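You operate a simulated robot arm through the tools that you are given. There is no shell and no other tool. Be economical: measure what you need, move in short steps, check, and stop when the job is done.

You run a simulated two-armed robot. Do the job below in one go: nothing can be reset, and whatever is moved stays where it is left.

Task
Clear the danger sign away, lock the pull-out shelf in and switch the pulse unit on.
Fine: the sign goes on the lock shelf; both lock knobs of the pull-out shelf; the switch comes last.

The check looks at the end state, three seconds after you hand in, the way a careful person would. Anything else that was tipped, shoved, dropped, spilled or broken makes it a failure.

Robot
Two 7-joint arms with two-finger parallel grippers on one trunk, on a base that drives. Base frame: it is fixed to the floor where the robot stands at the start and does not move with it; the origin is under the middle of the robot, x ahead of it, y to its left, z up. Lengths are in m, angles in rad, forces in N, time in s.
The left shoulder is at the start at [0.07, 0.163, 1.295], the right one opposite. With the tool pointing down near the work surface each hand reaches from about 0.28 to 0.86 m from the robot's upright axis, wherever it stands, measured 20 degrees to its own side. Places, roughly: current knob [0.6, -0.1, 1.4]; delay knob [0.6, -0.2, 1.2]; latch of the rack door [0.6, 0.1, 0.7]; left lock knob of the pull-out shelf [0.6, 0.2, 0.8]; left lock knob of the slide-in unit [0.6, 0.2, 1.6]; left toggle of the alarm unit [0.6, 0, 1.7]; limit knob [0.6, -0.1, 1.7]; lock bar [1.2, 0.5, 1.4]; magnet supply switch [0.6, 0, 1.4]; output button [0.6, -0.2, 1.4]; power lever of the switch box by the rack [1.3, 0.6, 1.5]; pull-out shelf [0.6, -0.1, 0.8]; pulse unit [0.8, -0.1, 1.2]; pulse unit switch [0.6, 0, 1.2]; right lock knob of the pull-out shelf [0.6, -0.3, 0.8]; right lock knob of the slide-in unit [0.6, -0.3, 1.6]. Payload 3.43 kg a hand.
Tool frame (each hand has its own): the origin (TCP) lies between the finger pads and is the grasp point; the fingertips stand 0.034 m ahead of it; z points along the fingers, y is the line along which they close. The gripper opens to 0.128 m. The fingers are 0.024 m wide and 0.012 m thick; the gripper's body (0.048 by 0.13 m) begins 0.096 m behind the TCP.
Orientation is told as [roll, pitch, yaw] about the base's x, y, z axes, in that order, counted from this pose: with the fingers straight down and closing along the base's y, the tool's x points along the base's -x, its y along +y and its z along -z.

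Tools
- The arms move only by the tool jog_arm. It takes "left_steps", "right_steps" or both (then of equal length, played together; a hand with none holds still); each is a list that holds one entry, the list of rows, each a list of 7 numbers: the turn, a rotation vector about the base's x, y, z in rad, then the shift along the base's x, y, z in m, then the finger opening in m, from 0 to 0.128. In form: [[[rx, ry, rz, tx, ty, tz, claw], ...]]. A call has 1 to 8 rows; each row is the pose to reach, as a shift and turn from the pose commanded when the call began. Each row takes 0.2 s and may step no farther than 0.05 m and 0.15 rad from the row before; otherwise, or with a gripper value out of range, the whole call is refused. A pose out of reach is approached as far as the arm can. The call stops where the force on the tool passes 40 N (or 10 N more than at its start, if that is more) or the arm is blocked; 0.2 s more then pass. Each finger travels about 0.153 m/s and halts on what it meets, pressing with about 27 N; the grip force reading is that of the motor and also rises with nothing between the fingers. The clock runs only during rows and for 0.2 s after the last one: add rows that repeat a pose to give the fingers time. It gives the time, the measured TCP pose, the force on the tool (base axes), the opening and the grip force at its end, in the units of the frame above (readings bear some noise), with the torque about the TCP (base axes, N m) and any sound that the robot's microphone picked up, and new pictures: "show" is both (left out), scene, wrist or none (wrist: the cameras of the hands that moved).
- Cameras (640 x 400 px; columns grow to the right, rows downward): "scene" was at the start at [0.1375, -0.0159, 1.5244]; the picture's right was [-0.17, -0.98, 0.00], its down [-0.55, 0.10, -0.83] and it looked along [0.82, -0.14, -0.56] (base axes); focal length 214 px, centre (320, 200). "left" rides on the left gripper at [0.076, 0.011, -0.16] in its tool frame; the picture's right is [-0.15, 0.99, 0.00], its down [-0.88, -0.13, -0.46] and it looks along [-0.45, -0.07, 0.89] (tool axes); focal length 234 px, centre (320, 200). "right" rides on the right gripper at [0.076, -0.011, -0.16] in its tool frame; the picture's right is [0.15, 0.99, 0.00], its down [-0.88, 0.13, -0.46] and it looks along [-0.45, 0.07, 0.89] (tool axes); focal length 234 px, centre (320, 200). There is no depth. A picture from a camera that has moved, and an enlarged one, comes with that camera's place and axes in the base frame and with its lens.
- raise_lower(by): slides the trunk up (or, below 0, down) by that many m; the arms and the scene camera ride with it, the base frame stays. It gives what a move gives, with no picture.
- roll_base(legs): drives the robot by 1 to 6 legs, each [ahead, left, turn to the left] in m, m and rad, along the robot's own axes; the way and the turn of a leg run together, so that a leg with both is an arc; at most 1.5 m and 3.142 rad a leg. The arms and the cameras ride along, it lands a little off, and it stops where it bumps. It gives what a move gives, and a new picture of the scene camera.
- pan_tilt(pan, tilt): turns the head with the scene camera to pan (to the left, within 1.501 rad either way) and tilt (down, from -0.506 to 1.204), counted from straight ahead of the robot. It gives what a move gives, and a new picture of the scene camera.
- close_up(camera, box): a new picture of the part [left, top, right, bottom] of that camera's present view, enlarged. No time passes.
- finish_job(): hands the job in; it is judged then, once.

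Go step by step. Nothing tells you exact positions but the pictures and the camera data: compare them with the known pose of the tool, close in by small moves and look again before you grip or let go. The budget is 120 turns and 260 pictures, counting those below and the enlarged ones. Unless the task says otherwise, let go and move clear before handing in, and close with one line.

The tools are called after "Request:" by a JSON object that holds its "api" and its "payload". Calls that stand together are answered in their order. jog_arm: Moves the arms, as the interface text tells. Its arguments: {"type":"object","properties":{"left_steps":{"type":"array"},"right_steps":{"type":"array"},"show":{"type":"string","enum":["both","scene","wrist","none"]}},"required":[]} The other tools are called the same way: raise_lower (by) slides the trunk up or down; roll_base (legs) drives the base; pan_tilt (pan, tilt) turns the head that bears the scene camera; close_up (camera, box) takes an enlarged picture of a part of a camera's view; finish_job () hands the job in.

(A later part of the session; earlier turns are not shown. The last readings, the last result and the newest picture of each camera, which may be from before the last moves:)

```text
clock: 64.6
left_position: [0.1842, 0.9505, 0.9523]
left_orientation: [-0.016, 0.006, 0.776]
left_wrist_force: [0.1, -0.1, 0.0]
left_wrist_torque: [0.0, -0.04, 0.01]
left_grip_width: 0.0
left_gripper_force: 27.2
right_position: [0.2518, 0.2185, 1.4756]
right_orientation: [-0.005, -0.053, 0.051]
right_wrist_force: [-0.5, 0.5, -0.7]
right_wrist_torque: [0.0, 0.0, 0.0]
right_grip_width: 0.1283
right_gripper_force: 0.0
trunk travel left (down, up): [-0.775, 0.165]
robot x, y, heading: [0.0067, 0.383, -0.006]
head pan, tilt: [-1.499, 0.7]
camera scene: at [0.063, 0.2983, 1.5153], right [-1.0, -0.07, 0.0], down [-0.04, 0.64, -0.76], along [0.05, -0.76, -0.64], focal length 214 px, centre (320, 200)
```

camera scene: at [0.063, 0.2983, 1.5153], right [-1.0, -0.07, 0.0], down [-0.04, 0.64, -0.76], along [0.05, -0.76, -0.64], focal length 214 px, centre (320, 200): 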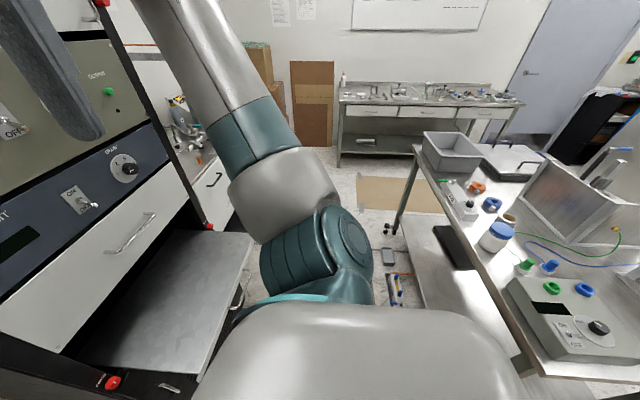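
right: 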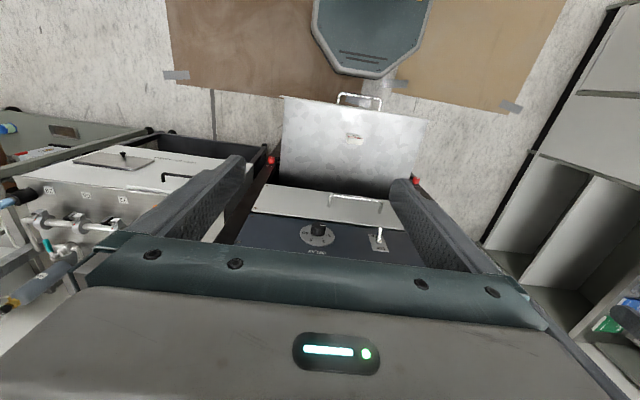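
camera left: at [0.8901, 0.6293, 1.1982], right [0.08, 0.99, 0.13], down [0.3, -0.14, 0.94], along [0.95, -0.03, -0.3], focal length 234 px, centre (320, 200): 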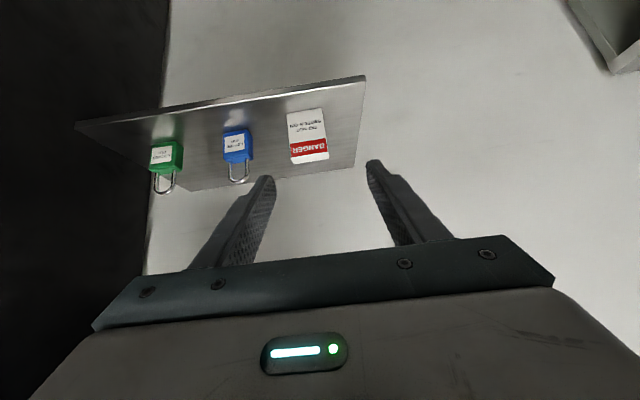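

The cart edge lies at about x = -0.5, so I must keep the robot at x ≥ -0.06. Driving to y ≈ -0.05 and lowering the trunk so the right arm works near shelf height.

Request:
{"api": "roll_base", "payload": {"legs": [[0, -0.43, 0]]}}

Request:
{"api": "raise_lower", "payload": {"by": -0.3}}

Request:
{"api": "pan_tilt", "payload": {"pan": -0.1, "tilt": 0.7}}

```text
clock: 67.2
left_position: [0.1813, 0.5282, 0.9506]
left_orientation: [-0.016, 0.006, 0.779]
left_wrist_force: [0.1, -0.1, -0.4]
left_wrist_torque: [-0.01, 0.01, -0.05]
left_grip_width: 0.0001
left_gripper_force: 26.8
right_position: [0.2491, -0.2041, 1.4754]
right_orientation: [-0.006, -0.055, 0.05]
right_wrist_force: [-0.3, 0.0, -0.3]
right_wrist_torque: [-0.03, -0.03, 0.01]
right_grip_width: 0.1279
right_gripper_force: 0.0
trunk travel left (down, up): [-0.775, 0.165]
robot x, y, heading: [0.0038, -0.0423, -0.003]
head pan, tilt: [-1.499, 0.7]
camera scene: at [0.0608, -0.1245, 1.5154], right [-1.0, -0.07, 0.0], down [-0.04, 0.64, -0.77], along [0.05, -0.76, -0.64], focal length 214 px, centre (320, 200)
```

scene: 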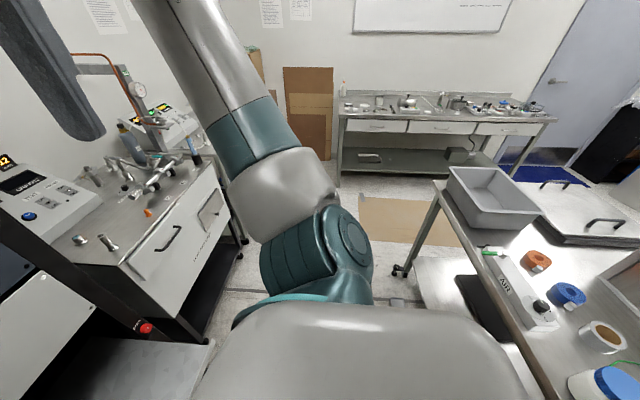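

```text
clock: 70.2
left_position: [0.1804, 0.5262, 0.6515]
left_orientation: [-0.014, 0.006, 0.778]
left_wrist_force: [-0.1, -1.4, -1.0]
left_wrist_torque: [-0.03, 0.01, -0.03]
left_grip_width: 0.0001
left_gripper_force: 26.8
right_position: [0.2484, -0.2063, 1.1757]
right_orientation: [-0.003, -0.054, 0.049]
right_wrist_force: [0.1, 0.5, -0.2]
right_wrist_torque: [0.0, -0.03, -0.05]
right_grip_width: 0.1278
right_gripper_force: 0.1
trunk travel left (down, up): [-0.475, 0.465]
robot x, y, heading: [0.0067, -0.0418, -0.003]
head pan, tilt: [-1.499, 0.7]
```

```text
clock: 71.8
left_position: [0.1808, 0.5281, 0.6521]
left_orientation: [-0.018, 0.005, 0.778]
left_wrist_force: [-0.2, -0.4, 0.5]
left_wrist_torque: [0.02, 0.0, 0.01]
left_grip_width: 0.0
left_gripper_force: 27.1
right_position: [0.2489, -0.2055, 1.1754]
right_orientation: [-0.004, -0.054, 0.05]
right_wrist_force: [0.6, 0.1, 0.4]
right_wrist_torque: [0.0, -0.01, 0.01]
right_grip_width: 0.128
right_gripper_force: 0.0
trunk travel left (down, up): [-0.475, 0.465]
robot x, y, heading: [0.005, -0.0376, -0.004]
head pan, tilt: [-0.099, 0.7]
camera scene: at [0.1395, -0.0499, 1.2153], right [-0.1, -0.99, 0.0], down [-0.64, 0.07, -0.76], along [0.76, -0.08, -0.64], focal length 214 px, centre (320, 200)
```

scene: 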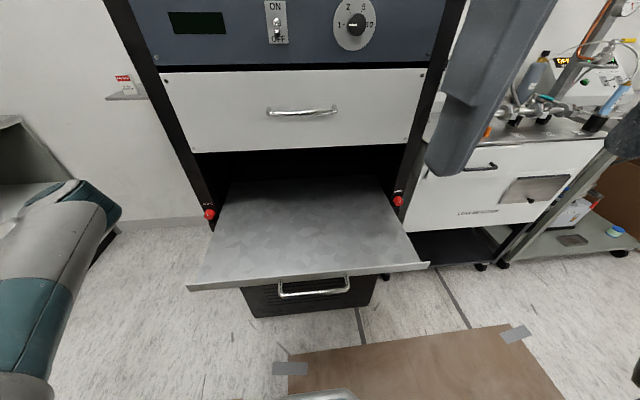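

Clear view of the shelf: its lip is at x≈0.386, y −0.32…0.195, z≈0.8; handle at y≈−0.06. I lower the trunk further and bring the closed right hand down in front of the lip beside the handle.

Request:
{"api": "raise_lower", "payload": {"by": -0.25}}

Request:
{"api": "jog_arm", "payload": {"right_steps": [[[0, 0.02, -0.02, 0.0, 0.01, -0.02, 0.1], [0, 0.04, -0.04, 0.01, 0.02, -0.05, 0.06], [0, 0.055, -0.05, 0.03, 0.03, -0.09, 0.02], [0, 0.055, -0.05, 0.05, 0.036, -0.12, 0.0], [0, 0.055, -0.05, 0.07, 0.036, -0.135, 0.0]]]}}

```text
clock: 74.3
left_position: [0.182, 0.5266, 0.4018]
left_orientation: [-0.017, 0.006, 0.78]
left_wrist_force: [-0.3, 0.5, 0.3]
left_wrist_torque: [0.01, -0.02, 0.0]
left_grip_width: 0.0002
left_gripper_force: 26.7
right_position: [0.2493, -0.2059, 0.9253]
right_orientation: [-0.004, -0.055, 0.051]
right_wrist_force: [-0.6, 0.3, 0.4]
right_wrist_torque: [0.01, 0.03, -0.01]
right_grip_width: 0.1281
right_gripper_force: 0.0
trunk travel left (down, up): [-0.225, 0.715]
robot x, y, heading: [0.0073, -0.0375, -0.007]
head pan, tilt: [-0.099, 0.7]
```

```text
clock: 75.5
left_position: [0.1815, 0.5255, 0.403]
left_orientation: [-0.015, 0.004, 0.779]
left_wrist_force: [-0.3, 0.3, -0.6]
left_wrist_torque: [-0.02, 0.01, -0.01]
left_grip_width: 0.0004
left_gripper_force: 26.5
right_position: [0.3181, -0.1689, 0.7918]
right_orientation: [-0.001, 0.002, 0.002]
right_wrist_force: [-0.1, -1.3, 1.2]
right_wrist_torque: [0.02, 0.05, -0.02]
right_grip_width: 0.0
right_gripper_force: 27.2
trunk travel left (down, up): [-0.225, 0.715]
robot x, y, heading: [0.0065, -0.0386, 0.0]
head pan, tilt: [-0.099, 0.7]
camera scene: at [0.1396, -0.0499, 0.9653], right [-0.1, -0.99, 0.0], down [-0.64, 0.07, -0.76], along [0.76, -0.08, -0.64], focal length 214 px, centre (320, 200)
camera right: at [0.2419, -0.1795, 0.9512], right [-0.15, 0.99, 0.0], down [0.88, 0.13, 0.45], along [0.45, 0.07, -0.89], focal length 234 px, centre (320, 200)
```

scene: 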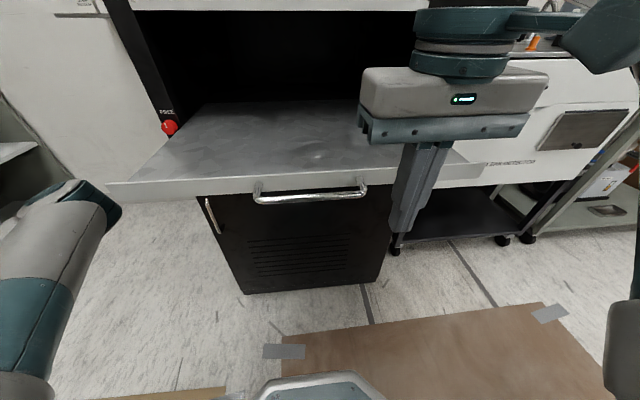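
right: 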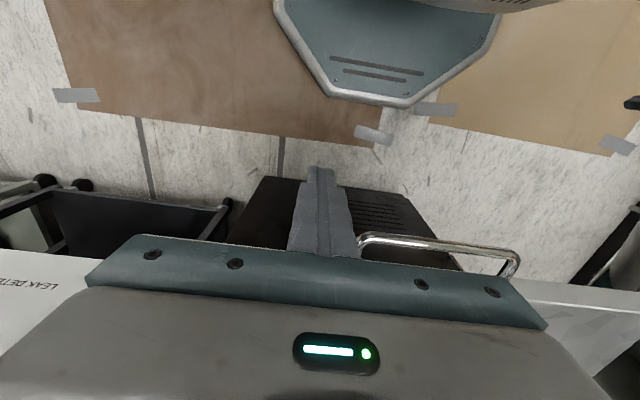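

The fingers hang in front of the lip just right of the handle. Pushing forward, gradually tilting the wrist back.

Request:
{"api": "jog_arm", "payload": {"right_steps": [[[0, 0, 0, 0.02, -0.015, 0, 0.0], [0, -0.05, 0, 0.045, -0.02, 0, 0.0], [0, -0.1, 0, 0.065, -0.02, 0, 0.0], [0, -0.16, 0, 0.085, -0.02, 0, 0.0], [0, -0.22, 0, 0.105, -0.02, 0, 0.0], [0, -0.28, 0, 0.125, -0.02, 0, 0.0], [0, -0.34, 0, 0.145, -0.02, 0, 0.0], [0, -0.4, 0, 0.165, -0.02, 0, 0.0]]]}}

```text
clock: 77.3
left_position: [0.1814, 0.5278, 0.402]
left_orientation: [-0.016, 0.006, 0.779]
left_wrist_force: [0.4, 0.0, 0.4]
left_wrist_torque: [-0.01, 0.0, -0.01]
left_grip_width: 0.0
left_gripper_force: 26.8
right_position: [0.4839, -0.1902, 0.7923]
right_orientation: [-0.003, -0.401, 0.001]
right_wrist_force: [0.1, 0.8, -0.4]
right_wrist_torque: [0.02, 0.04, -0.01]
right_grip_width: 0.0
right_gripper_force: 26.6
trunk travel left (down, up): [-0.225, 0.715]
robot x, y, heading: [0.0039, -0.0406, -0.004]
head pan, tilt: [-0.099, 0.7]
camera scene: at [0.1396, -0.0498, 0.9653], right [-0.1, -0.99, 0.0], down [-0.64, 0.07, -0.76], along [0.76, -0.08, -0.64], focal length 214 px, centre (320, 200)
camera right: at [0.3515, -0.1989, 0.9088], right [-0.13, 0.99, -0.06], down [0.63, 0.13, 0.76], along [0.76, 0.07, -0.64], focal length 234 px, centre (320, 200)
```

scene: 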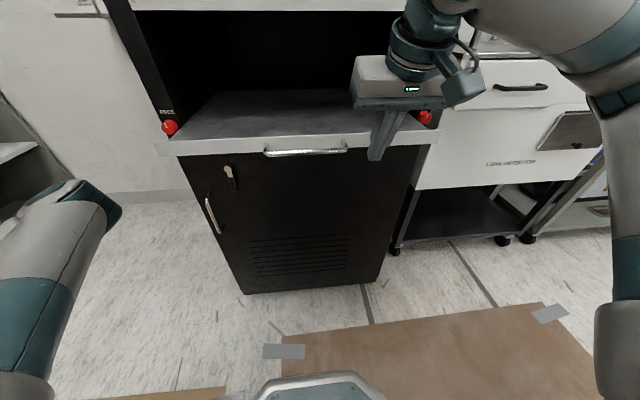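
right: 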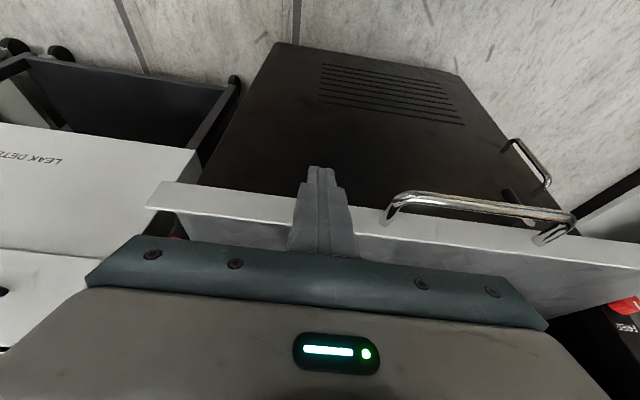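

The shelf slides freely. Continuing to push until it meets its stop.

Request:
{"api": "jog_arm", "payload": {"right_steps": [[[0, -0.05, 0, 0.02, 0, 0, 0.0], [0, -0.1, 0, 0.035, 0, 0, 0.0], [0, -0.15, 0, 0.05, 0, 0, 0.0], [0, -0.2, 0, 0.065, 0, 0, 0.0], [0, -0.2, 0, 0.075, 0, 0, 0.0]]]}}

```text
clock: 78.5
left_position: [0.1813, 0.5262, 0.4021]
left_orientation: [-0.016, 0.006, 0.778]
left_wrist_force: [-0.1, 0.6, -0.1]
left_wrist_torque: [0.01, -0.02, 0.02]
left_grip_width: 0.0001
left_gripper_force: 27.5
right_position: [0.5581, -0.1906, 0.7907]
right_orientation: [-0.002, -0.601, 0.001]
right_wrist_force: [0.4, -0.6, -0.2]
right_wrist_torque: [0.02, 0.02, 0.01]
right_grip_width: 0.0001
right_gripper_force: 26.7
trunk travel left (down, up): [-0.225, 0.715]
robot x, y, heading: [0.0049, -0.0418, -0.006]
head pan, tilt: [-0.099, 0.7]
camera scene: at [0.1396, -0.0499, 0.9653], right [-0.1, -0.99, 0.0], down [-0.64, 0.07, -0.76], along [0.76, -0.08, -0.64], focal length 214 px, centre (320, 200)
camera right: at [0.4054, -0.2003, 0.8788], right [-0.12, 0.99, -0.08], down [0.47, 0.13, 0.87], along [0.87, 0.07, -0.48], focal length 234 px, centre (320, 200)
```

scene: 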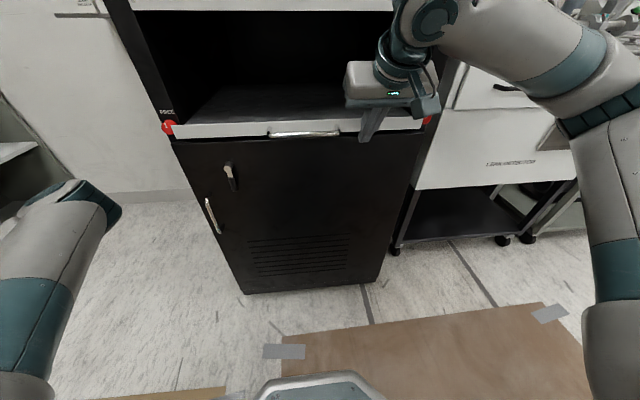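
right: 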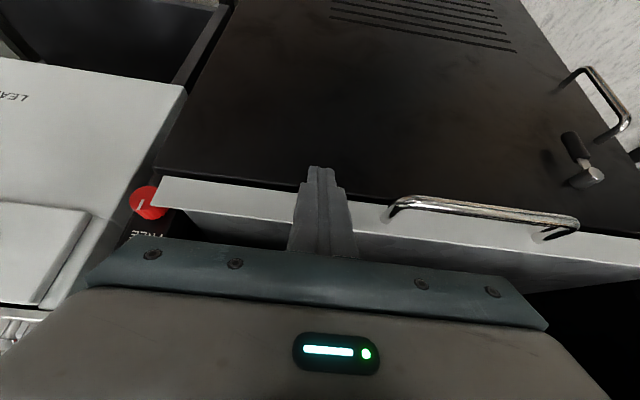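

Nearly flush. A few more centimetres, watching for force.

Request:
{"api": "jog_arm", "payload": {"right_steps": [[[0, -0.03, 0, 0.01, 0, 0, 0.0], [0, -0.06, 0, 0.02, 0, 0, 0.0], [0, -0.1, 0, 0.03, 0, 0, 0.0], [0, -0.1, 0, 0.04, 0, 0, 0.0]]]}}

```text
clock: 79.5
left_position: [0.1804, 0.5258, 0.4031]
left_orientation: [-0.021, 0.002, 0.777]
left_wrist_force: [-1.0, 0.3, 0.3]
left_wrist_torque: [0.01, 0.0, 0.0]
left_grip_width: 0.0
left_gripper_force: 26.8
right_position: [0.5922, -0.1918, 0.7911]
right_orientation: [-0.005, -0.699, 0.007]
right_wrist_force: [-38.4, -0.6, 2.4]
right_wrist_torque: [0.08, 0.78, -0.02]
right_grip_width: 0.0
right_gripper_force: 26.9
trunk travel left (down, up): [-0.225, 0.715]
robot x, y, heading: [0.0058, -0.0412, -0.01]
head pan, tilt: [-0.099, 0.7]
camera scene: at [0.1355, -0.05, 0.9659], right [-0.1, -0.99, 0.0], down [-0.64, 0.07, -0.77], along [0.76, -0.08, -0.64], focal length 214 px, centre (320, 200)
camera right: at [0.4331, -0.2014, 0.8649], right [-0.11, 0.99, -0.1], down [0.38, 0.14, 0.92], along [0.92, 0.07, -0.39], focal length 234 px, centre (320, 200)
```

scene: 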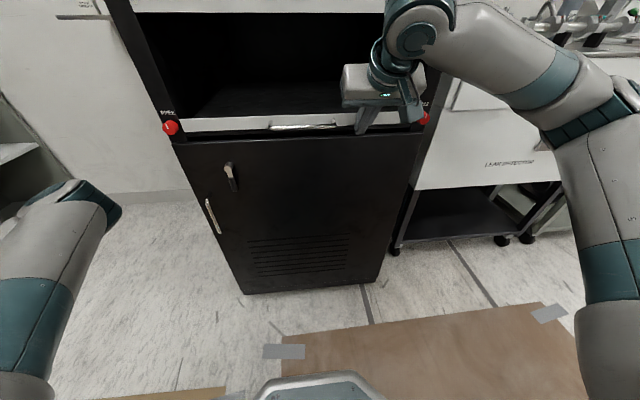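
right: 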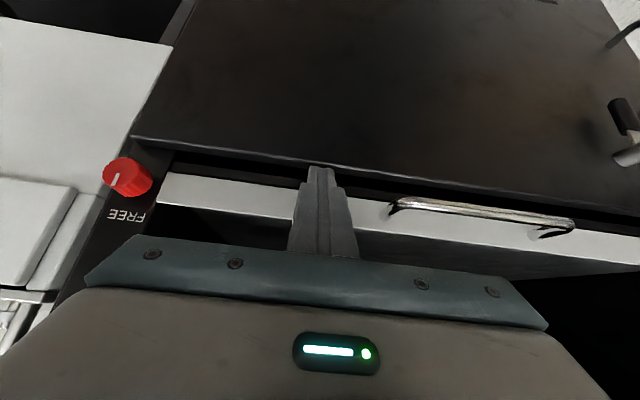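

The shelf is fully in (38 N at its stop). I back off and turn the right hand to point straight ahead, in line with the right lock knob.

Request:
{"api": "jog_arm", "payload": {"right_steps": [[[0, 0, 0, -0.03, 0, 0, 0.0], [0, -0.1, 0, -0.06, -0.01, 0, 0.0], [0, -0.22, 0, -0.08, -0.03, 0, 0.0], [0, -0.35, 0, -0.09, -0.05, 0, 0.0], [0, -0.48, 0, -0.09, -0.07, 0.0, 0.03], [0, -0.61, 0, -0.1, -0.09, 0.0, 0.05], [0, -0.74, 0, -0.1, -0.11, 0.0, 0.06], [0, -0.86, 0, -0.1, -0.128, 0.01, 0.06]]]}}

Request:
{"api": "close_up", "payload": {"camera": "right", "box": [160, 60, 480, 260]}}

```text
clock: 81.2
left_position: [0.1813, 0.5259, 0.4022]
left_orientation: [-0.016, 0.003, 0.777]
left_wrist_force: [-0.5, -0.2, -0.6]
left_wrist_torque: [0.03, 0.0, 0.0]
left_grip_width: 0.0001
left_gripper_force: 27.5
right_position: [0.5858, -0.3047, 0.8399]
right_orientation: [-0.044, -1.457, 0.06]
right_wrist_force: [-19.6, -2.2, -2.7]
right_wrist_torque: [0.34, -0.1, -0.81]
right_grip_width: 0.0612
right_gripper_force: 0.8
right hand out of reach, approached as far as the arm can: row 4, 5, 6, 7, 8
trunk travel left (down, up): [-0.225, 0.715]
robot x, y, heading: [0.0035, -0.0409, -0.005]
head pan, tilt: [-0.099, 0.7]
stopped in row 8 (right hand): the force on the tool passed its limit (the readings are from after the stop); the commanded pose is now the measured one
camera scene: at [0.1367, -0.0504, 0.9656], right [-0.11, -0.99, 0.0], down [-0.64, 0.07, -0.77], along [0.76, -0.08, -0.64], focal length 214 px, centre (320, 200)
camera right: at [0.4194, -0.3179, 0.7832], right [-0.03, 0.99, -0.15], down [-0.36, 0.13, 0.93], along [0.93, 0.08, 0.35], focal length 234 px, centre (320, 200)
```

scene: 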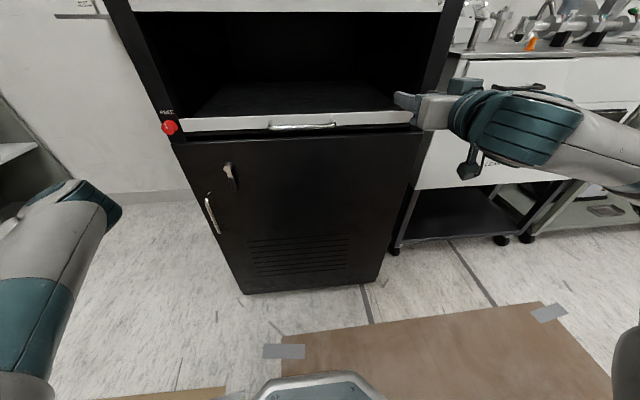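
right: 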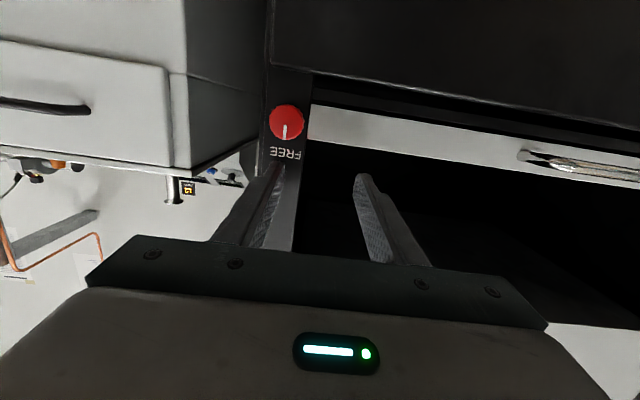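

```text
2.00 times, centred on (320, 160) of right
camera zoom: at [0.4194, -0.3179, 0.7832], right [-0.03, 0.99, -0.15], down [-0.36, 0.13, 0.93], along [0.93, 0.08, 0.35], focal length 468 px, centre (320, 280)
```

zoom: 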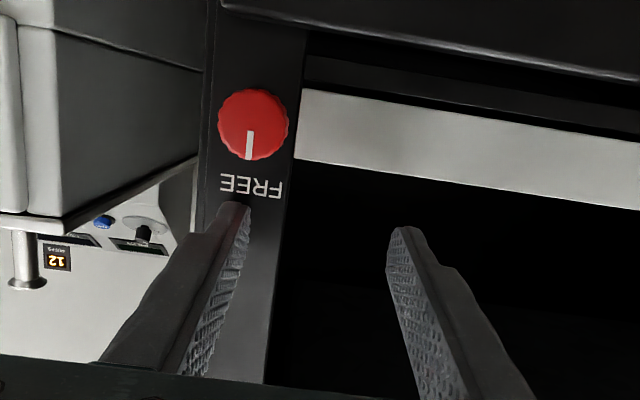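

The fingertips are pressing on the post because the arm can't fold more. I back the base off by 5 cm to relieve it. The knob's white pointer points up at "FREE".

Request:
{"api": "roll_base", "payload": {"legs": [[-0.055, -0.0, 0]]}}

Request:
{"api": "close_up", "payload": {"camera": "right", "box": [160, 60, 480, 260]}}

```text
clock: 82.2
left_position: [0.1257, 0.5282, 0.4028]
left_orientation: [-0.015, 0.005, 0.776]
left_wrist_force: [0.1, 0.4, -0.6]
left_wrist_torque: [0.01, -0.05, 0.01]
left_grip_width: 0.0
left_gripper_force: 26.8
right_position: [0.5338, -0.3042, 0.8395]
right_orientation: [-0.047, -1.457, 0.064]
right_wrist_force: [0.0, -0.2, 0.2]
right_wrist_torque: [0.01, 0.01, -0.01]
right_grip_width: 0.0603
right_gripper_force: 0.1
trunk travel left (down, up): [-0.225, 0.715]
robot x, y, heading: [-0.0529, -0.0389, -0.004]
head pan, tilt: [-0.099, 0.7]
camera scene: at [0.0826, -0.0494, 0.9654], right [-0.11, -0.99, 0.0], down [-0.64, 0.07, -0.77], along [0.76, -0.08, -0.64], focal length 214 px, centre (320, 200)
```

scene: 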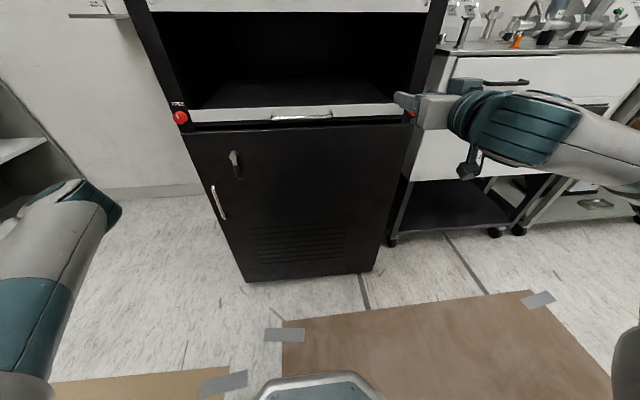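

```text
2.00 times, centred on (320, 160) of right
camera zoom: at [0.3661, -0.3167, 0.7827], right [-0.03, 0.99, -0.15], down [-0.35, 0.13, 0.93], along [0.93, 0.08, 0.35], focal length 468 px, centre (320, 280)
```

zoom: 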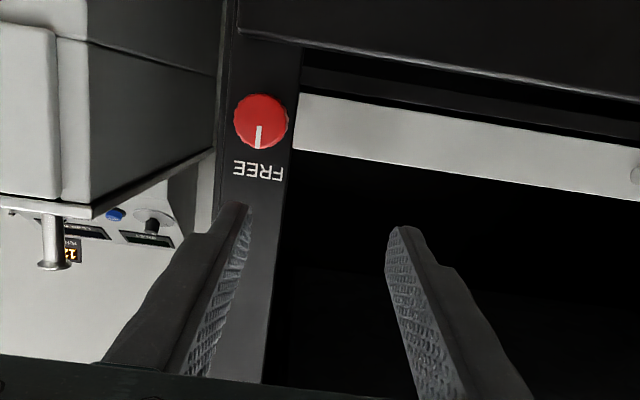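

Right knob centre is near [0.595, −0.334, 0.796], radius ≈13 mm, with the shelf lip only ~4 mm beside it. I look at the left knob to see how far the knob stands out past the lip.

Request:
{"api": "close_up", "payload": {"camera": "scene", "box": [150, 80, 230, 140]}}

Request:
{"api": "jog_arm", "payload": {"right_steps": [[[0, -0.05, 0, -0.01, -0.015, -0.02, 0.06], [0, -0.11, 0, -0.01, -0.029, -0.043, 0.06], [0, -0.11, 0, -0.01, -0.029, -0.043, 0.06]]], "show": "wrist"}}

```text
6.67 times, centred on (190, 110) of scene
camera zoom: at [0.0826, -0.0494, 0.9654], right [-0.11, -0.99, 0.0], down [-0.64, 0.07, -0.77], along [0.76, -0.08, -0.64], focal length 1430 px, centre (1187, 800)
```

zoom: 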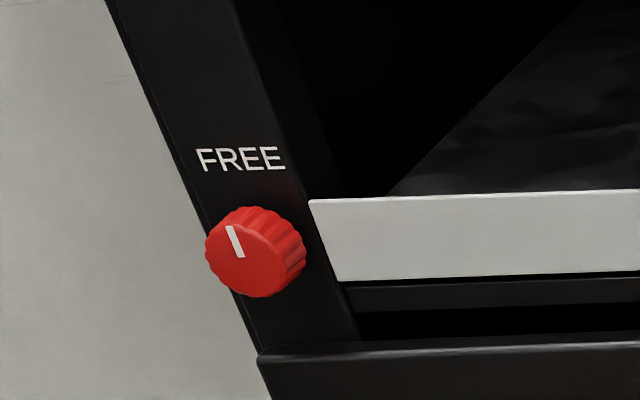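

```text
clock: 83.0
left_position: [0.1253, 0.5261, 0.4029]
left_orientation: [-0.016, 0.005, 0.776]
left_wrist_force: [0.9, 1.0, -0.9]
left_wrist_torque: [0.03, 0.01, -0.03]
left_grip_width: 0.0
left_gripper_force: 27.1
right_position: [0.5526, -0.3392, 0.803]
right_orientation: [-0.954, -1.562, 0.973]
right_wrist_force: [-1.0, -0.2, -0.4]
right_wrist_torque: [0.0, -0.01, 0.0]
right_grip_width: 0.0601
right_gripper_force: 0.0
right hand out of reach, approached as far as the arm can: row 1, 2, 3
trunk travel left (down, up): [-0.225, 0.715]
robot x, y, heading: [-0.0508, -0.0379, -0.005]
head pan, tilt: [-0.099, 0.7]
camera right: at [0.393, -0.3529, 0.728], right [-0.02, 0.99, -0.15], down [-0.45, 0.13, 0.88], along [0.89, 0.08, 0.45], focal length 234 px, centre (320, 200)
```

right: 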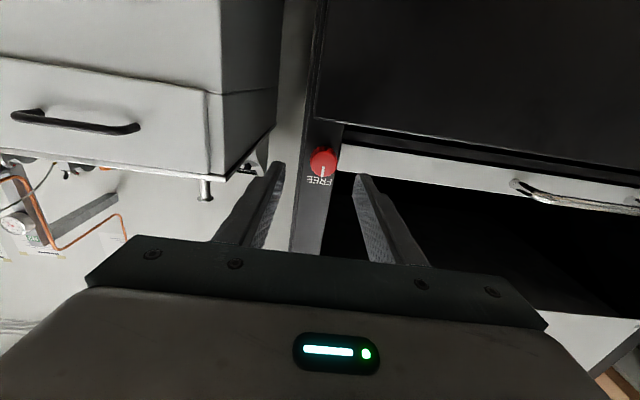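

The hand now points straight at the knob. Advance ~2 cm with the fingers straddling it and close.

Request:
{"api": "jog_arm", "payload": {"right_steps": [[[0, 0, 0, 0.0, 0.001, -0.008, 0.06], [0, 0, 0, 0.012, 0.001, -0.008, 0.06], [0, 0, 0, 0.023, 0.001, -0.008, 0.06], [0, 0, 0, 0.023, 0.001, -0.008, 0.06]]], "show": "wrist"}}

Request:
{"api": "close_up", "payload": {"camera": "right", "box": [240, 100, 400, 200]}}

```text
clock: 84.0
left_position: [0.1257, 0.5276, 0.4018]
left_orientation: [-0.017, 0.007, 0.777]
left_wrist_force: [-0.7, 0.5, -0.6]
left_wrist_torque: [0.03, 0.0, 0.0]
left_grip_width: 0.0
left_gripper_force: 26.9
right_position: [0.575, -0.3381, 0.7946]
right_orientation: [-0.894, -1.562, 0.911]
right_wrist_force: [0.5, -0.1, 0.3]
right_wrist_torque: [0.01, 0.01, -0.02]
right_grip_width: 0.0599
right_gripper_force: 0.0
trunk travel left (down, up): [-0.225, 0.715]
robot x, y, heading: [-0.0521, -0.0416, -0.003]
head pan, tilt: [-0.099, 0.7]
camera right: at [0.4155, -0.3513, 0.7204], right [-0.02, 0.99, -0.15], down [-0.45, 0.13, 0.88], along [0.89, 0.08, 0.45], focal length 234 px, centre (320, 200)
```

right: 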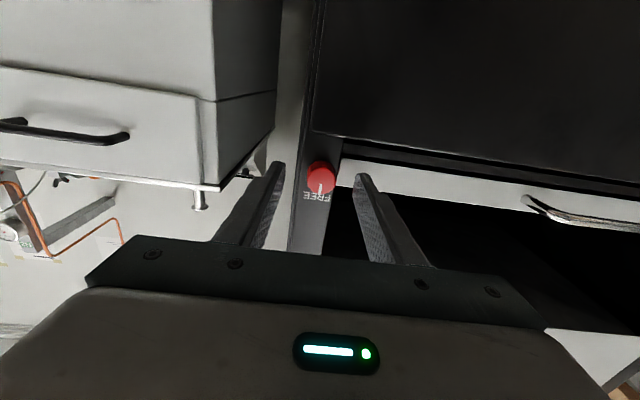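

```text
4.00 times, centred on (320, 150) of right
camera zoom: at [0.4155, -0.3513, 0.7204], right [-0.02, 0.99, -0.15], down [-0.45, 0.13, 0.88], along [0.89, 0.08, 0.45], focal length 937 px, centre (320, 400)
```

zoom: 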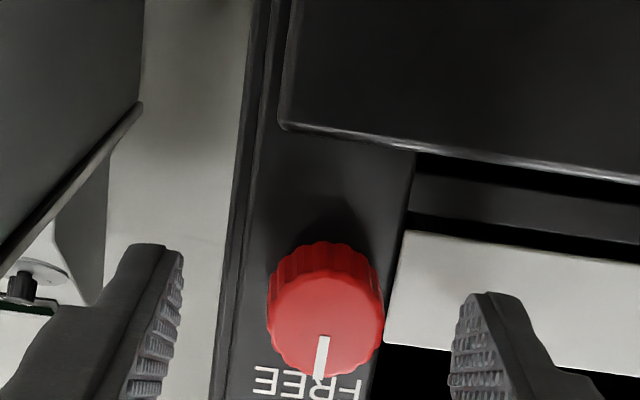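

Aligned. Closing on the knob.

Request:
{"api": "jog_arm", "payload": {"right_steps": [[[0, 0, 0, 0, 0, 0, 0.04], [0, 0, 0, 0, 0, 0, 0.025], [0, 0, 0, 0, 0, 0, 0.01], [0, 0, 0, 0, 0, 0, 0.01]]], "show": "wrist"}}

Request:
{"api": "close_up", "payload": {"camera": "right", "box": [240, 100, 400, 200]}}

```text
clock: 85.0
left_position: [0.1253, 0.5286, 0.4016]
left_orientation: [-0.015, 0.007, 0.777]
left_wrist_force: [-0.6, 0.4, -0.6]
left_wrist_torque: [-0.01, -0.01, 0.03]
left_grip_width: 0.0002
left_gripper_force: 26.9
right_position: [0.5754, -0.3378, 0.795]
right_orientation: [-0.912, -1.56, 0.928]
right_wrist_force: [-0.2, 5.2, -0.6]
right_wrist_torque: [0.01, -0.15, -0.27]
right_grip_width: 0.0257
right_gripper_force: 44.9
trunk travel left (down, up): [-0.225, 0.715]
robot x, y, heading: [-0.0494, -0.0339, -0.006]
head pan, tilt: [-0.099, 0.7]
camera right: at [0.4154, -0.3505, 0.7205], right [-0.02, 0.99, -0.15], down [-0.45, 0.13, 0.88], along [0.89, 0.09, 0.45], focal length 234 px, centre (320, 200)
```

right: 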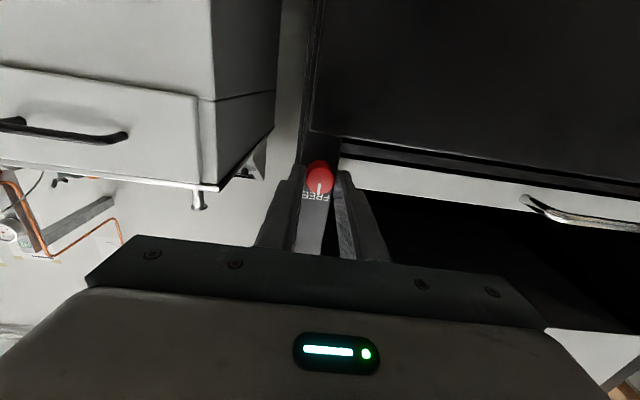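

```text
4.00 times, centred on (320, 150) of right
camera zoom: at [0.4154, -0.3505, 0.7205], right [-0.02, 0.99, -0.15], down [-0.45, 0.13, 0.88], along [0.89, 0.09, 0.45], focal length 937 px, centre (320, 400)
```

zoom: 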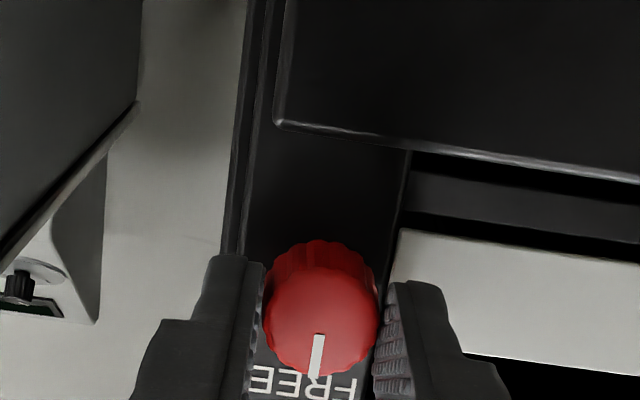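

Gripped at 25.7 mm. Trying a clockwise turn (positive about x) in small steps, watching torque.

Request:
{"api": "jog_arm", "payload": {"right_steps": [[[0.1, 0, 0, 0, 0, 0, 0.01], [0.2, 0, 0, 0, 0, 0, 0.01], [0.3, 0, 0, 0, 0, 0, 0.01]]], "show": "wrist"}}

Request:
{"api": "close_up", "payload": {"camera": "right", "box": [240, 100, 400, 200]}}

```text
clock: 85.8
left_position: [0.1259, 0.5276, 0.4011]
left_orientation: [-0.016, 0.005, 0.777]
left_wrist_force: [-0.2, -0.3, 0.3]
left_wrist_torque: [-0.04, -0.01, 0.01]
left_grip_width: 0.0003
left_gripper_force: 27.4
right_position: [0.5759, -0.3369, 0.7944]
right_orientation: [1.567, -1.278, -1.552]
right_wrist_force: [0.7, 4.2, -1.7]
right_wrist_torque: [-0.78, -0.47, -0.25]
right_grip_width: 0.0253
right_gripper_force: 45.3
trunk travel left (down, up): [-0.225, 0.715]
robot x, y, heading: [-0.0497, -0.0371, 0.001]
head pan, tilt: [-0.099, 0.7]
camera right: at [0.4155, -0.3278, 0.7191], right [-0.02, 0.99, 0.15], down [-0.45, -0.14, 0.88], along [0.89, -0.05, 0.45], focal length 234 px, centre (320, 200)
```

right: 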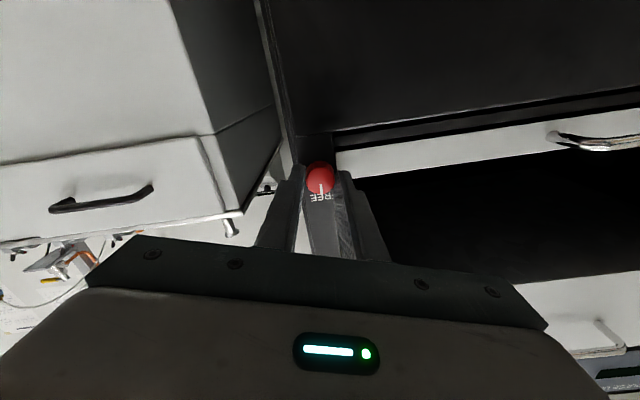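

```text
4.00 times, centred on (320, 150) of right
camera zoom: at [0.4155, -0.3278, 0.7191], right [-0.02, 0.99, 0.15], down [-0.45, -0.14, 0.88], along [0.89, -0.05, 0.45], focal length 937 px, centre (320, 400)
```

zoom: 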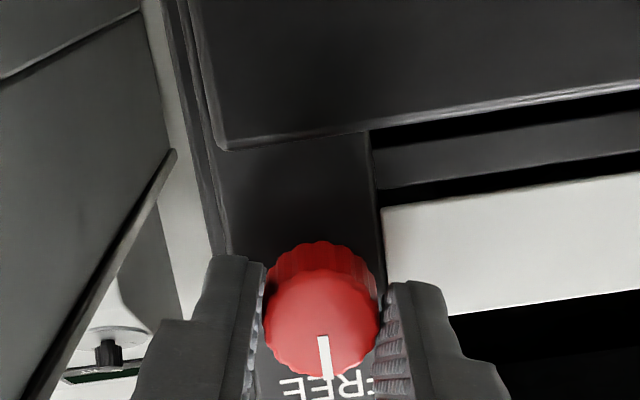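

The knob stayed at FREE and the fingers slipped (torque −0.8), so clockwise is its stop. Turning the other way.

Request:
{"api": "jog_arm", "payload": {"right_steps": [[[-0.12, 0, 0, 0, 0, 0, 0.01], [-0.24, 0, 0, 0, 0, 0, 0.01], [-0.36, 0, 0, 0, 0, 0, 0.01], [-0.48, 0, 0, 0, 0, 0, 0.01], [-0.6, 0, 0, 0, 0, 0, 0.01]]], "show": "wrist"}}

Request:
{"api": "close_up", "payload": {"camera": "right", "box": [240, 100, 400, 200]}}

```text
clock: 87.0
left_position: [0.1265, 0.5272, 0.4006]
left_orientation: [-0.015, 0.005, 0.778]
left_wrist_force: [0.3, 0.9, 0.3]
left_wrist_torque: [-0.02, -0.01, 0.0]
left_grip_width: 0.0002
left_gripper_force: 26.9
right_position: [0.5747, -0.3378, 0.7961]
right_orientation: [-1.54, -1.261, 1.554]
right_wrist_force: [3.5, 6.4, 1.4]
right_wrist_torque: [0.01, -0.39, -0.26]
right_grip_width: 0.0256
right_gripper_force: 45.4
trunk travel left (down, up): [-0.225, 0.715]
robot x, y, heading: [-0.0549, -0.0377, -0.013]
head pan, tilt: [-0.099, 0.7]
camera right: at [0.4156, -0.3717, 0.7278], right [-0.02, 0.9, -0.44], down [-0.45, 0.39, 0.8], along [0.89, 0.21, 0.4], focal length 234 px, centre (320, 200)
```

right: 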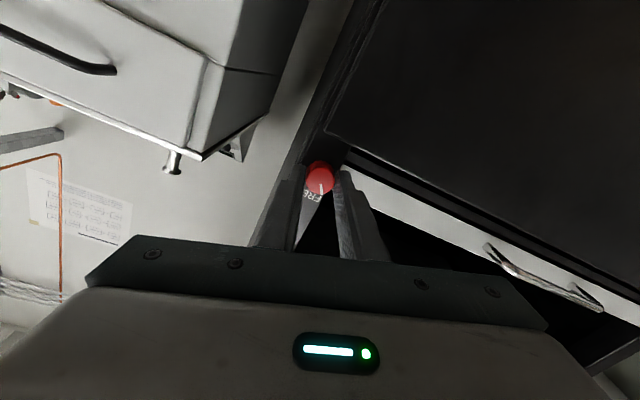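

```text
4.00 times, centred on (320, 150) of right
camera zoom: at [0.4156, -0.3717, 0.7278], right [-0.02, 0.9, -0.44], down [-0.45, 0.39, 0.8], along [0.89, 0.21, 0.4], focal length 937 px, centre (320, 400)
```

zoom: 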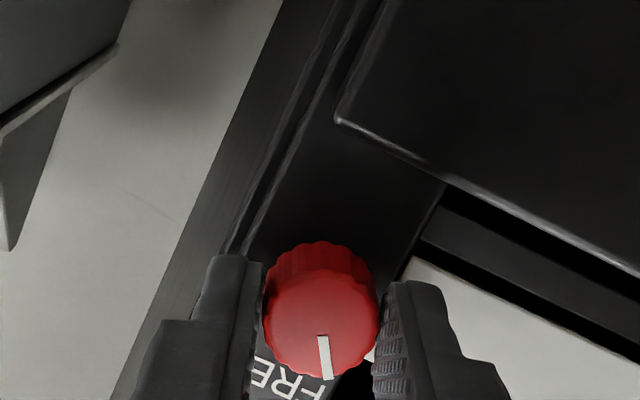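

Counter-clockwise turns the knob freely with the hand. Continuing to its stop.

Request:
{"api": "jog_arm", "payload": {"right_steps": [[[-0.13, 0, 0, 0, 0, 0, 0.01], [-0.26, 0, 0, 0, 0, 0, 0.01], [-0.39, 0, 0, 0, 0, 0, 0.01], [-0.52, 0, 0, 0, 0, 0, 0.01], [-0.65, 0, 0, 0, 0, 0, 0.01], [-0.78, 0, 0, 0, 0, 0, 0.01]]], "show": "wrist"}}

Request:
{"api": "close_up", "payload": {"camera": "right", "box": [240, 100, 400, 200]}}

```text
clock: 88.4
left_position: [0.1252, 0.5272, 0.4015]
left_orientation: [-0.017, 0.004, 0.777]
left_wrist_force: [0.4, 1.1, -0.8]
left_wrist_torque: [-0.03, -0.01, 0.0]
left_grip_width: 0.0
left_gripper_force: 26.7
right_position: [0.5742, -0.3365, 0.7945]
right_orientation: [-1.553, -0.48, 1.569]
right_wrist_force: [-9.3, 12.6, -1.6]
right_wrist_torque: [0.02, -0.1, -0.16]
right_grip_width: 0.0252
right_gripper_force: 44.7
trunk travel left (down, up): [-0.225, 0.715]
robot x, y, heading: [-0.05, -0.0405, -0.005]
head pan, tilt: [-0.099, 0.7]
camera right: at [0.4157, -0.408, 0.7721], right [-0.02, 0.33, -0.94], down [-0.46, 0.84, 0.3], along [0.89, 0.43, 0.14], focal length 234 px, centre (320, 200)
```

right: 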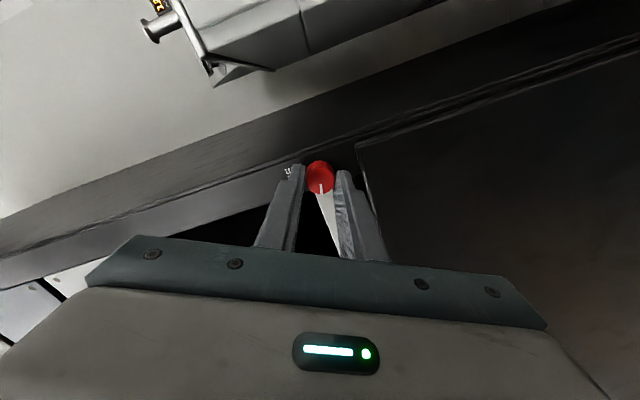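

```text
4.00 times, centred on (320, 150) of right
camera zoom: at [0.4157, -0.408, 0.7721], right [-0.02, 0.33, -0.94], down [-0.46, 0.84, 0.3], along [0.89, 0.43, 0.14], focal length 937 px, centre (320, 400)
```

zoom: 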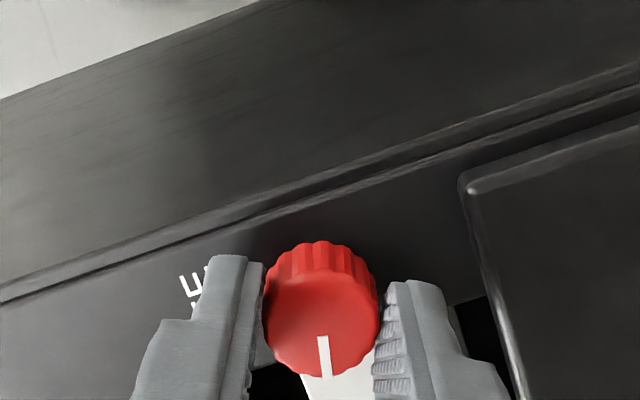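

Turned about 1.38 rad so far and still following. A little more until it stops.

Request:
{"api": "jog_arm", "payload": {"right_steps": [[[-0.1, 0, 0, 0, 0, 0, 0.01], [-0.2, 0, 0, 0, 0, 0, 0.01], [-0.3, 0, 0, 0, 0, 0, 0.01], [-0.4, 0, 0, 0, 0, 0, 0.01]]], "show": "wrist"}}

Request:
{"api": "close_up", "payload": {"camera": "right", "box": [240, 100, 400, 200]}}

```text
clock: 89.4
left_position: [0.1259, 0.5274, 0.402]
left_orientation: [-0.016, 0.005, 0.777]
left_wrist_force: [0.6, 0.1, 0.0]
left_wrist_torque: [0.02, -0.01, 0.04]
left_grip_width: 0.0002
left_gripper_force: 27.2
right_position: [0.575, -0.3383, 0.7948]
right_orientation: [-1.555, -0.083, 1.565]
right_wrist_force: [-4.3, 11.7, -3.3]
right_wrist_torque: [0.5, -0.37, 0.26]
right_grip_width: 0.0256
right_gripper_force: 44.6
trunk travel left (down, up): [-0.225, 0.715]
robot x, y, heading: [-0.0513, -0.0424, -0.005]
head pan, tilt: [-0.099, 0.7]
camera right: at [0.4155, -0.4123, 0.802], right [-0.02, -0.07, -1.0], down [-0.45, 0.89, -0.05], along [0.89, 0.45, -0.05], focal length 234 px, centre (320, 200)
```

right: 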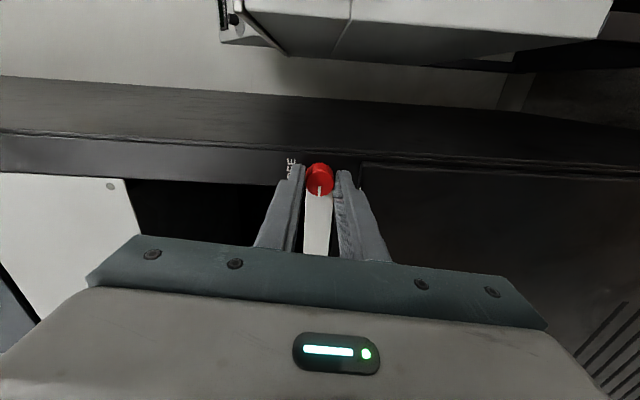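

```text
4.00 times, centred on (320, 150) of right
camera zoom: at [0.4155, -0.4123, 0.802], right [-0.02, -0.07, -1.0], down [-0.45, 0.89, -0.05], along [0.89, 0.45, -0.05], focal length 937 px, centre (320, 400)
```

zoom: 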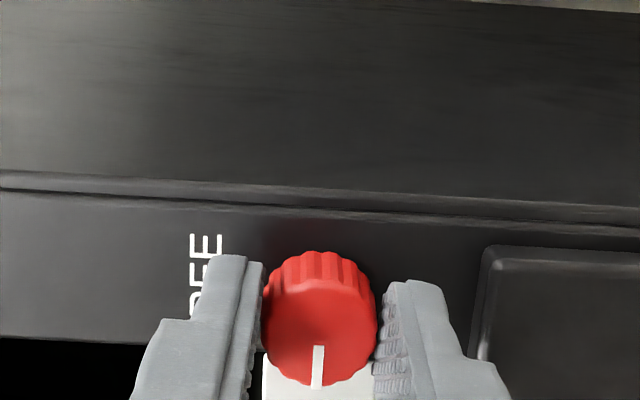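

The knob reached its stop, with its mark pointing at the shelf (torque 0.5). Releasing and backing off to look.

Request:
{"api": "jog_arm", "payload": {"right_steps": [[[0, 0, 0, 0, 0, 0, 0.035], [0, 0, 0, 0, 0, 0, 0.06], [0, 0, 0, -0.02, 0, 0, 0.06], [0, 0, 0, -0.04, -0.01, 0, 0.06], [0, 0, 0, -0.05, -0.03, 0, 0.06]]]}}

Request:
{"api": "close_up", "payload": {"camera": "right", "box": [240, 100, 400, 200]}}

```text
clock: 90.6
left_position: [0.1254, 0.5279, 0.4026]
left_orientation: [-0.017, 0.005, 0.776]
left_wrist_force: [-0.9, -0.6, 0.3]
left_wrist_torque: [0.03, 0.02, -0.03]
left_grip_width: 0.0001
left_gripper_force: 27.4
right_position: [0.5452, -0.3728, 0.7989]
right_orientation: [-1.553, -0.084, 1.567]
right_wrist_force: [0.0, 0.0, 0.3]
right_wrist_torque: [-0.01, 0.01, 0.02]
right_grip_width: 0.06
right_gripper_force: 0.0
right hand out of reach, approached as far as the arm can: row 4, 5
trunk travel left (down, up): [-0.225, 0.715]
robot x, y, heading: [-0.0537, -0.0368, -0.005]
head pan, tilt: [-0.099, 0.7]
camera scene: at [0.0828, -0.0495, 0.9653], right [-0.1, -0.99, 0.0], down [-0.64, 0.07, -0.76], along [0.76, -0.08, -0.64], focal length 214 px, centre (320, 200)
camera right: at [0.3851, -0.4484, 0.8068], right [-0.02, -0.06, -1.0], down [-0.45, 0.89, -0.05], along [0.89, 0.45, -0.04], focal length 234 px, centre (320, 200)
```

scene: 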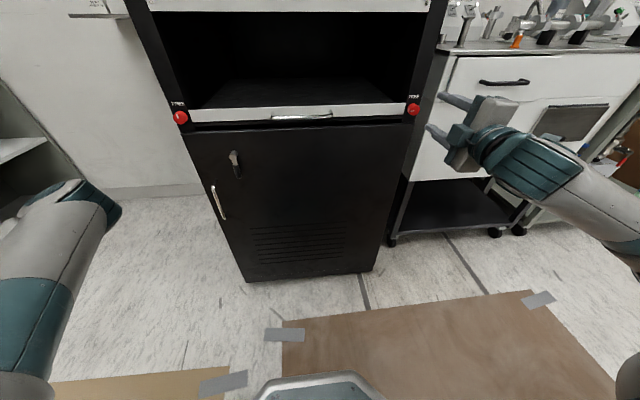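
right: 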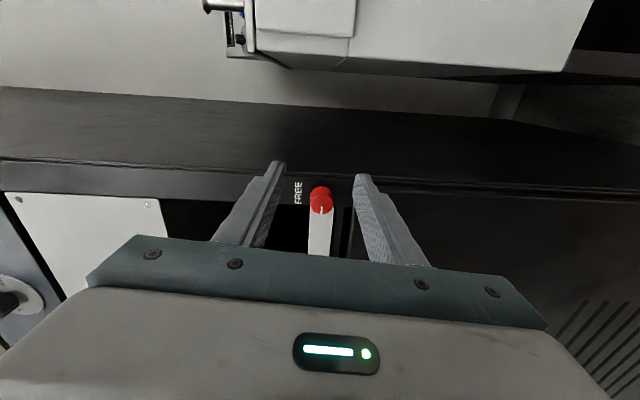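

```text
4.00 times, centred on (320, 150) of right
camera zoom: at [0.3851, -0.4484, 0.8068], right [-0.02, -0.06, -1.0], down [-0.45, 0.89, -0.05], along [0.89, 0.45, -0.04], focal length 937 px, centre (320, 400)
```

zoom: 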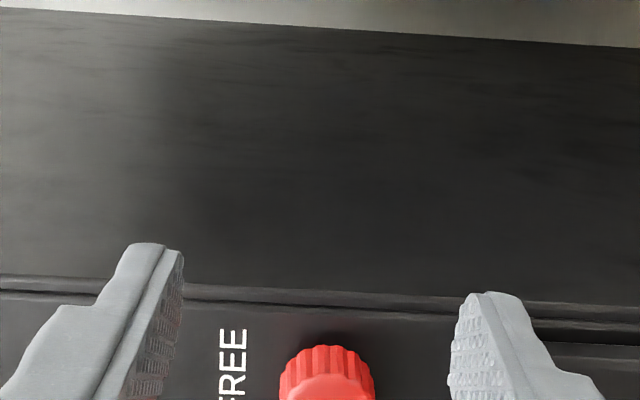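

Request:
{"api": "close_up", "payload": {"camera": "scene", "box": [380, 80, 440, 125]}}

```text
8.89 times, centred on (410, 102) of scene
camera zoom: at [0.0828, -0.0495, 0.9653], right [-0.1, -0.99, 0.0], down [-0.64, 0.07, -0.76], along [0.76, -0.08, -0.64], focal length 1906 px, centre (-480, 1067)
```

zoom: 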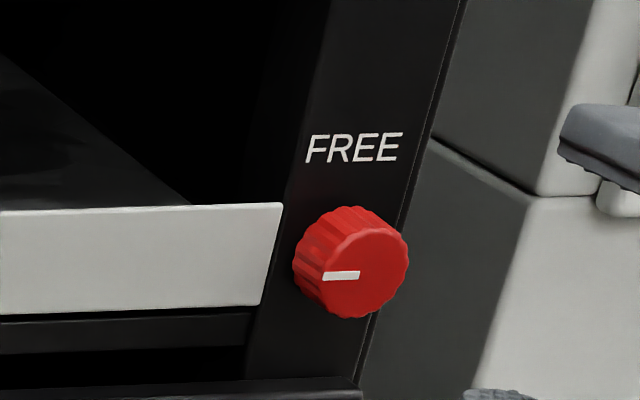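

The right knob now points to the shelf (locked). The left knob at about [0.595, 0.211, 0.80] should turn the mirrored way; I raise a little to clear the handle, drive left, and use the same hand.

Request:
{"api": "raise_lower", "payload": {"by": 0.08}}

Request:
{"api": "roll_base", "payload": {"legs": [[-0.01, 0.29, 0.004], [0, 0.29, 0]]}}

```text
clock: 91.8
left_position: [0.1257, 0.5273, 0.4827]
left_orientation: [-0.017, 0.005, 0.776]
left_wrist_force: [0.7, -1.1, 0.0]
left_wrist_torque: [0.01, 0.0, -0.02]
left_grip_width: 0.0
left_gripper_force: 26.7
right_position: [0.5448, -0.3741, 0.8797]
right_orientation: [-1.552, -0.084, 1.565]
right_wrist_force: [0.6, 0.1, -0.3]
right_wrist_torque: [0.04, -0.02, 0.02]
right_grip_width: 0.0601
right_gripper_force: 0.2
trunk travel left (down, up): [-0.305, 0.635]
robot x, y, heading: [-0.0483, -0.0427, -0.005]
head pan, tilt: [-0.099, 0.7]
```

```text
clock: 95.4
left_position: [0.1055, 1.1137, 0.4815]
left_orientation: [-0.016, 0.007, 0.793]
left_wrist_force: [0.5, 0.7, 0.3]
left_wrist_torque: [-0.01, 0.01, -0.03]
left_grip_width: 0.0001
left_gripper_force: 26.7
right_position: [0.5395, 0.218, 0.8799]
right_orientation: [-1.553, -0.082, 1.582]
right_wrist_force: [-0.5, 0.3, -0.4]
right_wrist_torque: [-0.02, -0.02, -0.04]
right_grip_width: 0.06
right_gripper_force: 0.1
trunk travel left (down, up): [-0.305, 0.635]
robot x, y, heading: [-0.0643, 0.5444, 0.012]
head pan, tilt: [-0.099, 0.7]
camera scene: at [0.0724, 0.5364, 1.0453], right [-0.09, -1.0, 0.0], down [-0.64, 0.06, -0.76], along [0.76, -0.07, -0.64], focal length 214 px, centre (320, 200)
```

scene: 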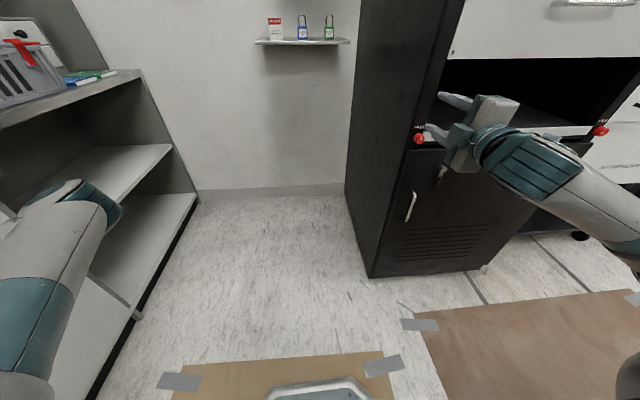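

The right hand is in front of the left knob post. Lowering back to knob height.

Request:
{"api": "raise_lower", "payload": {"by": -0.08}}

Request:
{"api": "close_up", "payload": {"camera": "right", "box": [160, 80, 480, 280]}}

Request:
{"api": "close_up", "payload": {"camera": "scene", "box": [380, 60, 500, 160]}}

```text
clock: 96.6
left_position: [0.1056, 1.1126, 0.4024]
left_orientation: [-0.016, 0.004, 0.793]
left_wrist_force: [0.4, 1.1, -0.2]
left_wrist_torque: [0.0, -0.01, -0.02]
left_grip_width: 0.0
left_gripper_force: 26.7
right_position: [0.5403, 0.2186, 0.8004]
right_orientation: [-1.552, -0.083, 1.581]
right_wrist_force: [0.4, 0.2, -0.3]
right_wrist_torque: [0.02, 0.0, 0.02]
right_grip_width: 0.0599
right_gripper_force: 0.1
trunk travel left (down, up): [-0.225, 0.715]
robot x, y, heading: [-0.0635, 0.5406, 0.007]
head pan, tilt: [-0.099, 0.7]
```

```text
2.00 times, centred on (320, 180) of right
camera zoom: at [0.3808, 0.1416, 0.8072], right [-0.02, -0.06, -1.0], down [-0.47, 0.88, -0.05], along [0.88, 0.47, -0.04], focal length 468 px, centre (320, 240)
```

zoom: 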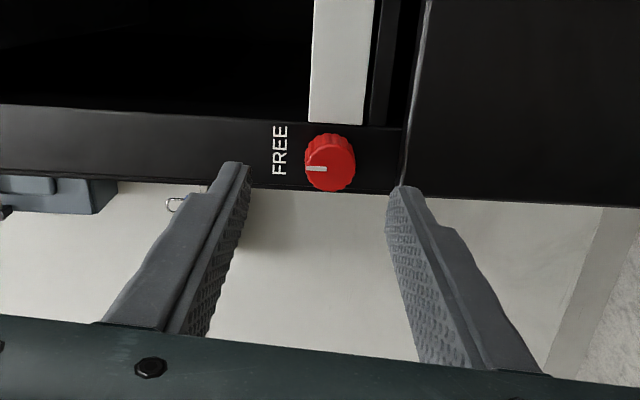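

```text
4.00 times, centred on (440, 110) of scene
camera zoom: at [0.0723, 0.5358, 0.9654], right [-0.09, -1.0, 0.0], down [-0.64, 0.06, -0.76], along [0.76, -0.07, -0.64], focal length 858 px, centre (-160, 560)
```

zoom: 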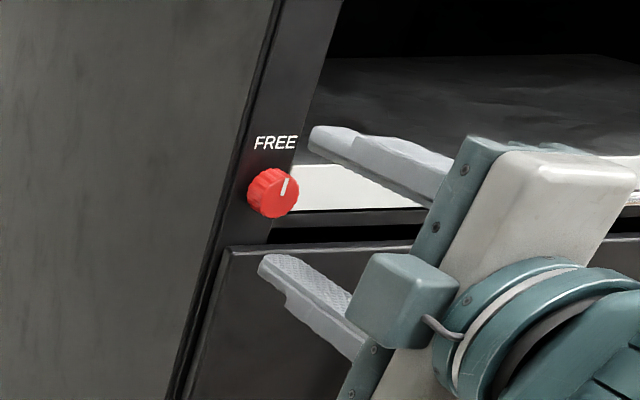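

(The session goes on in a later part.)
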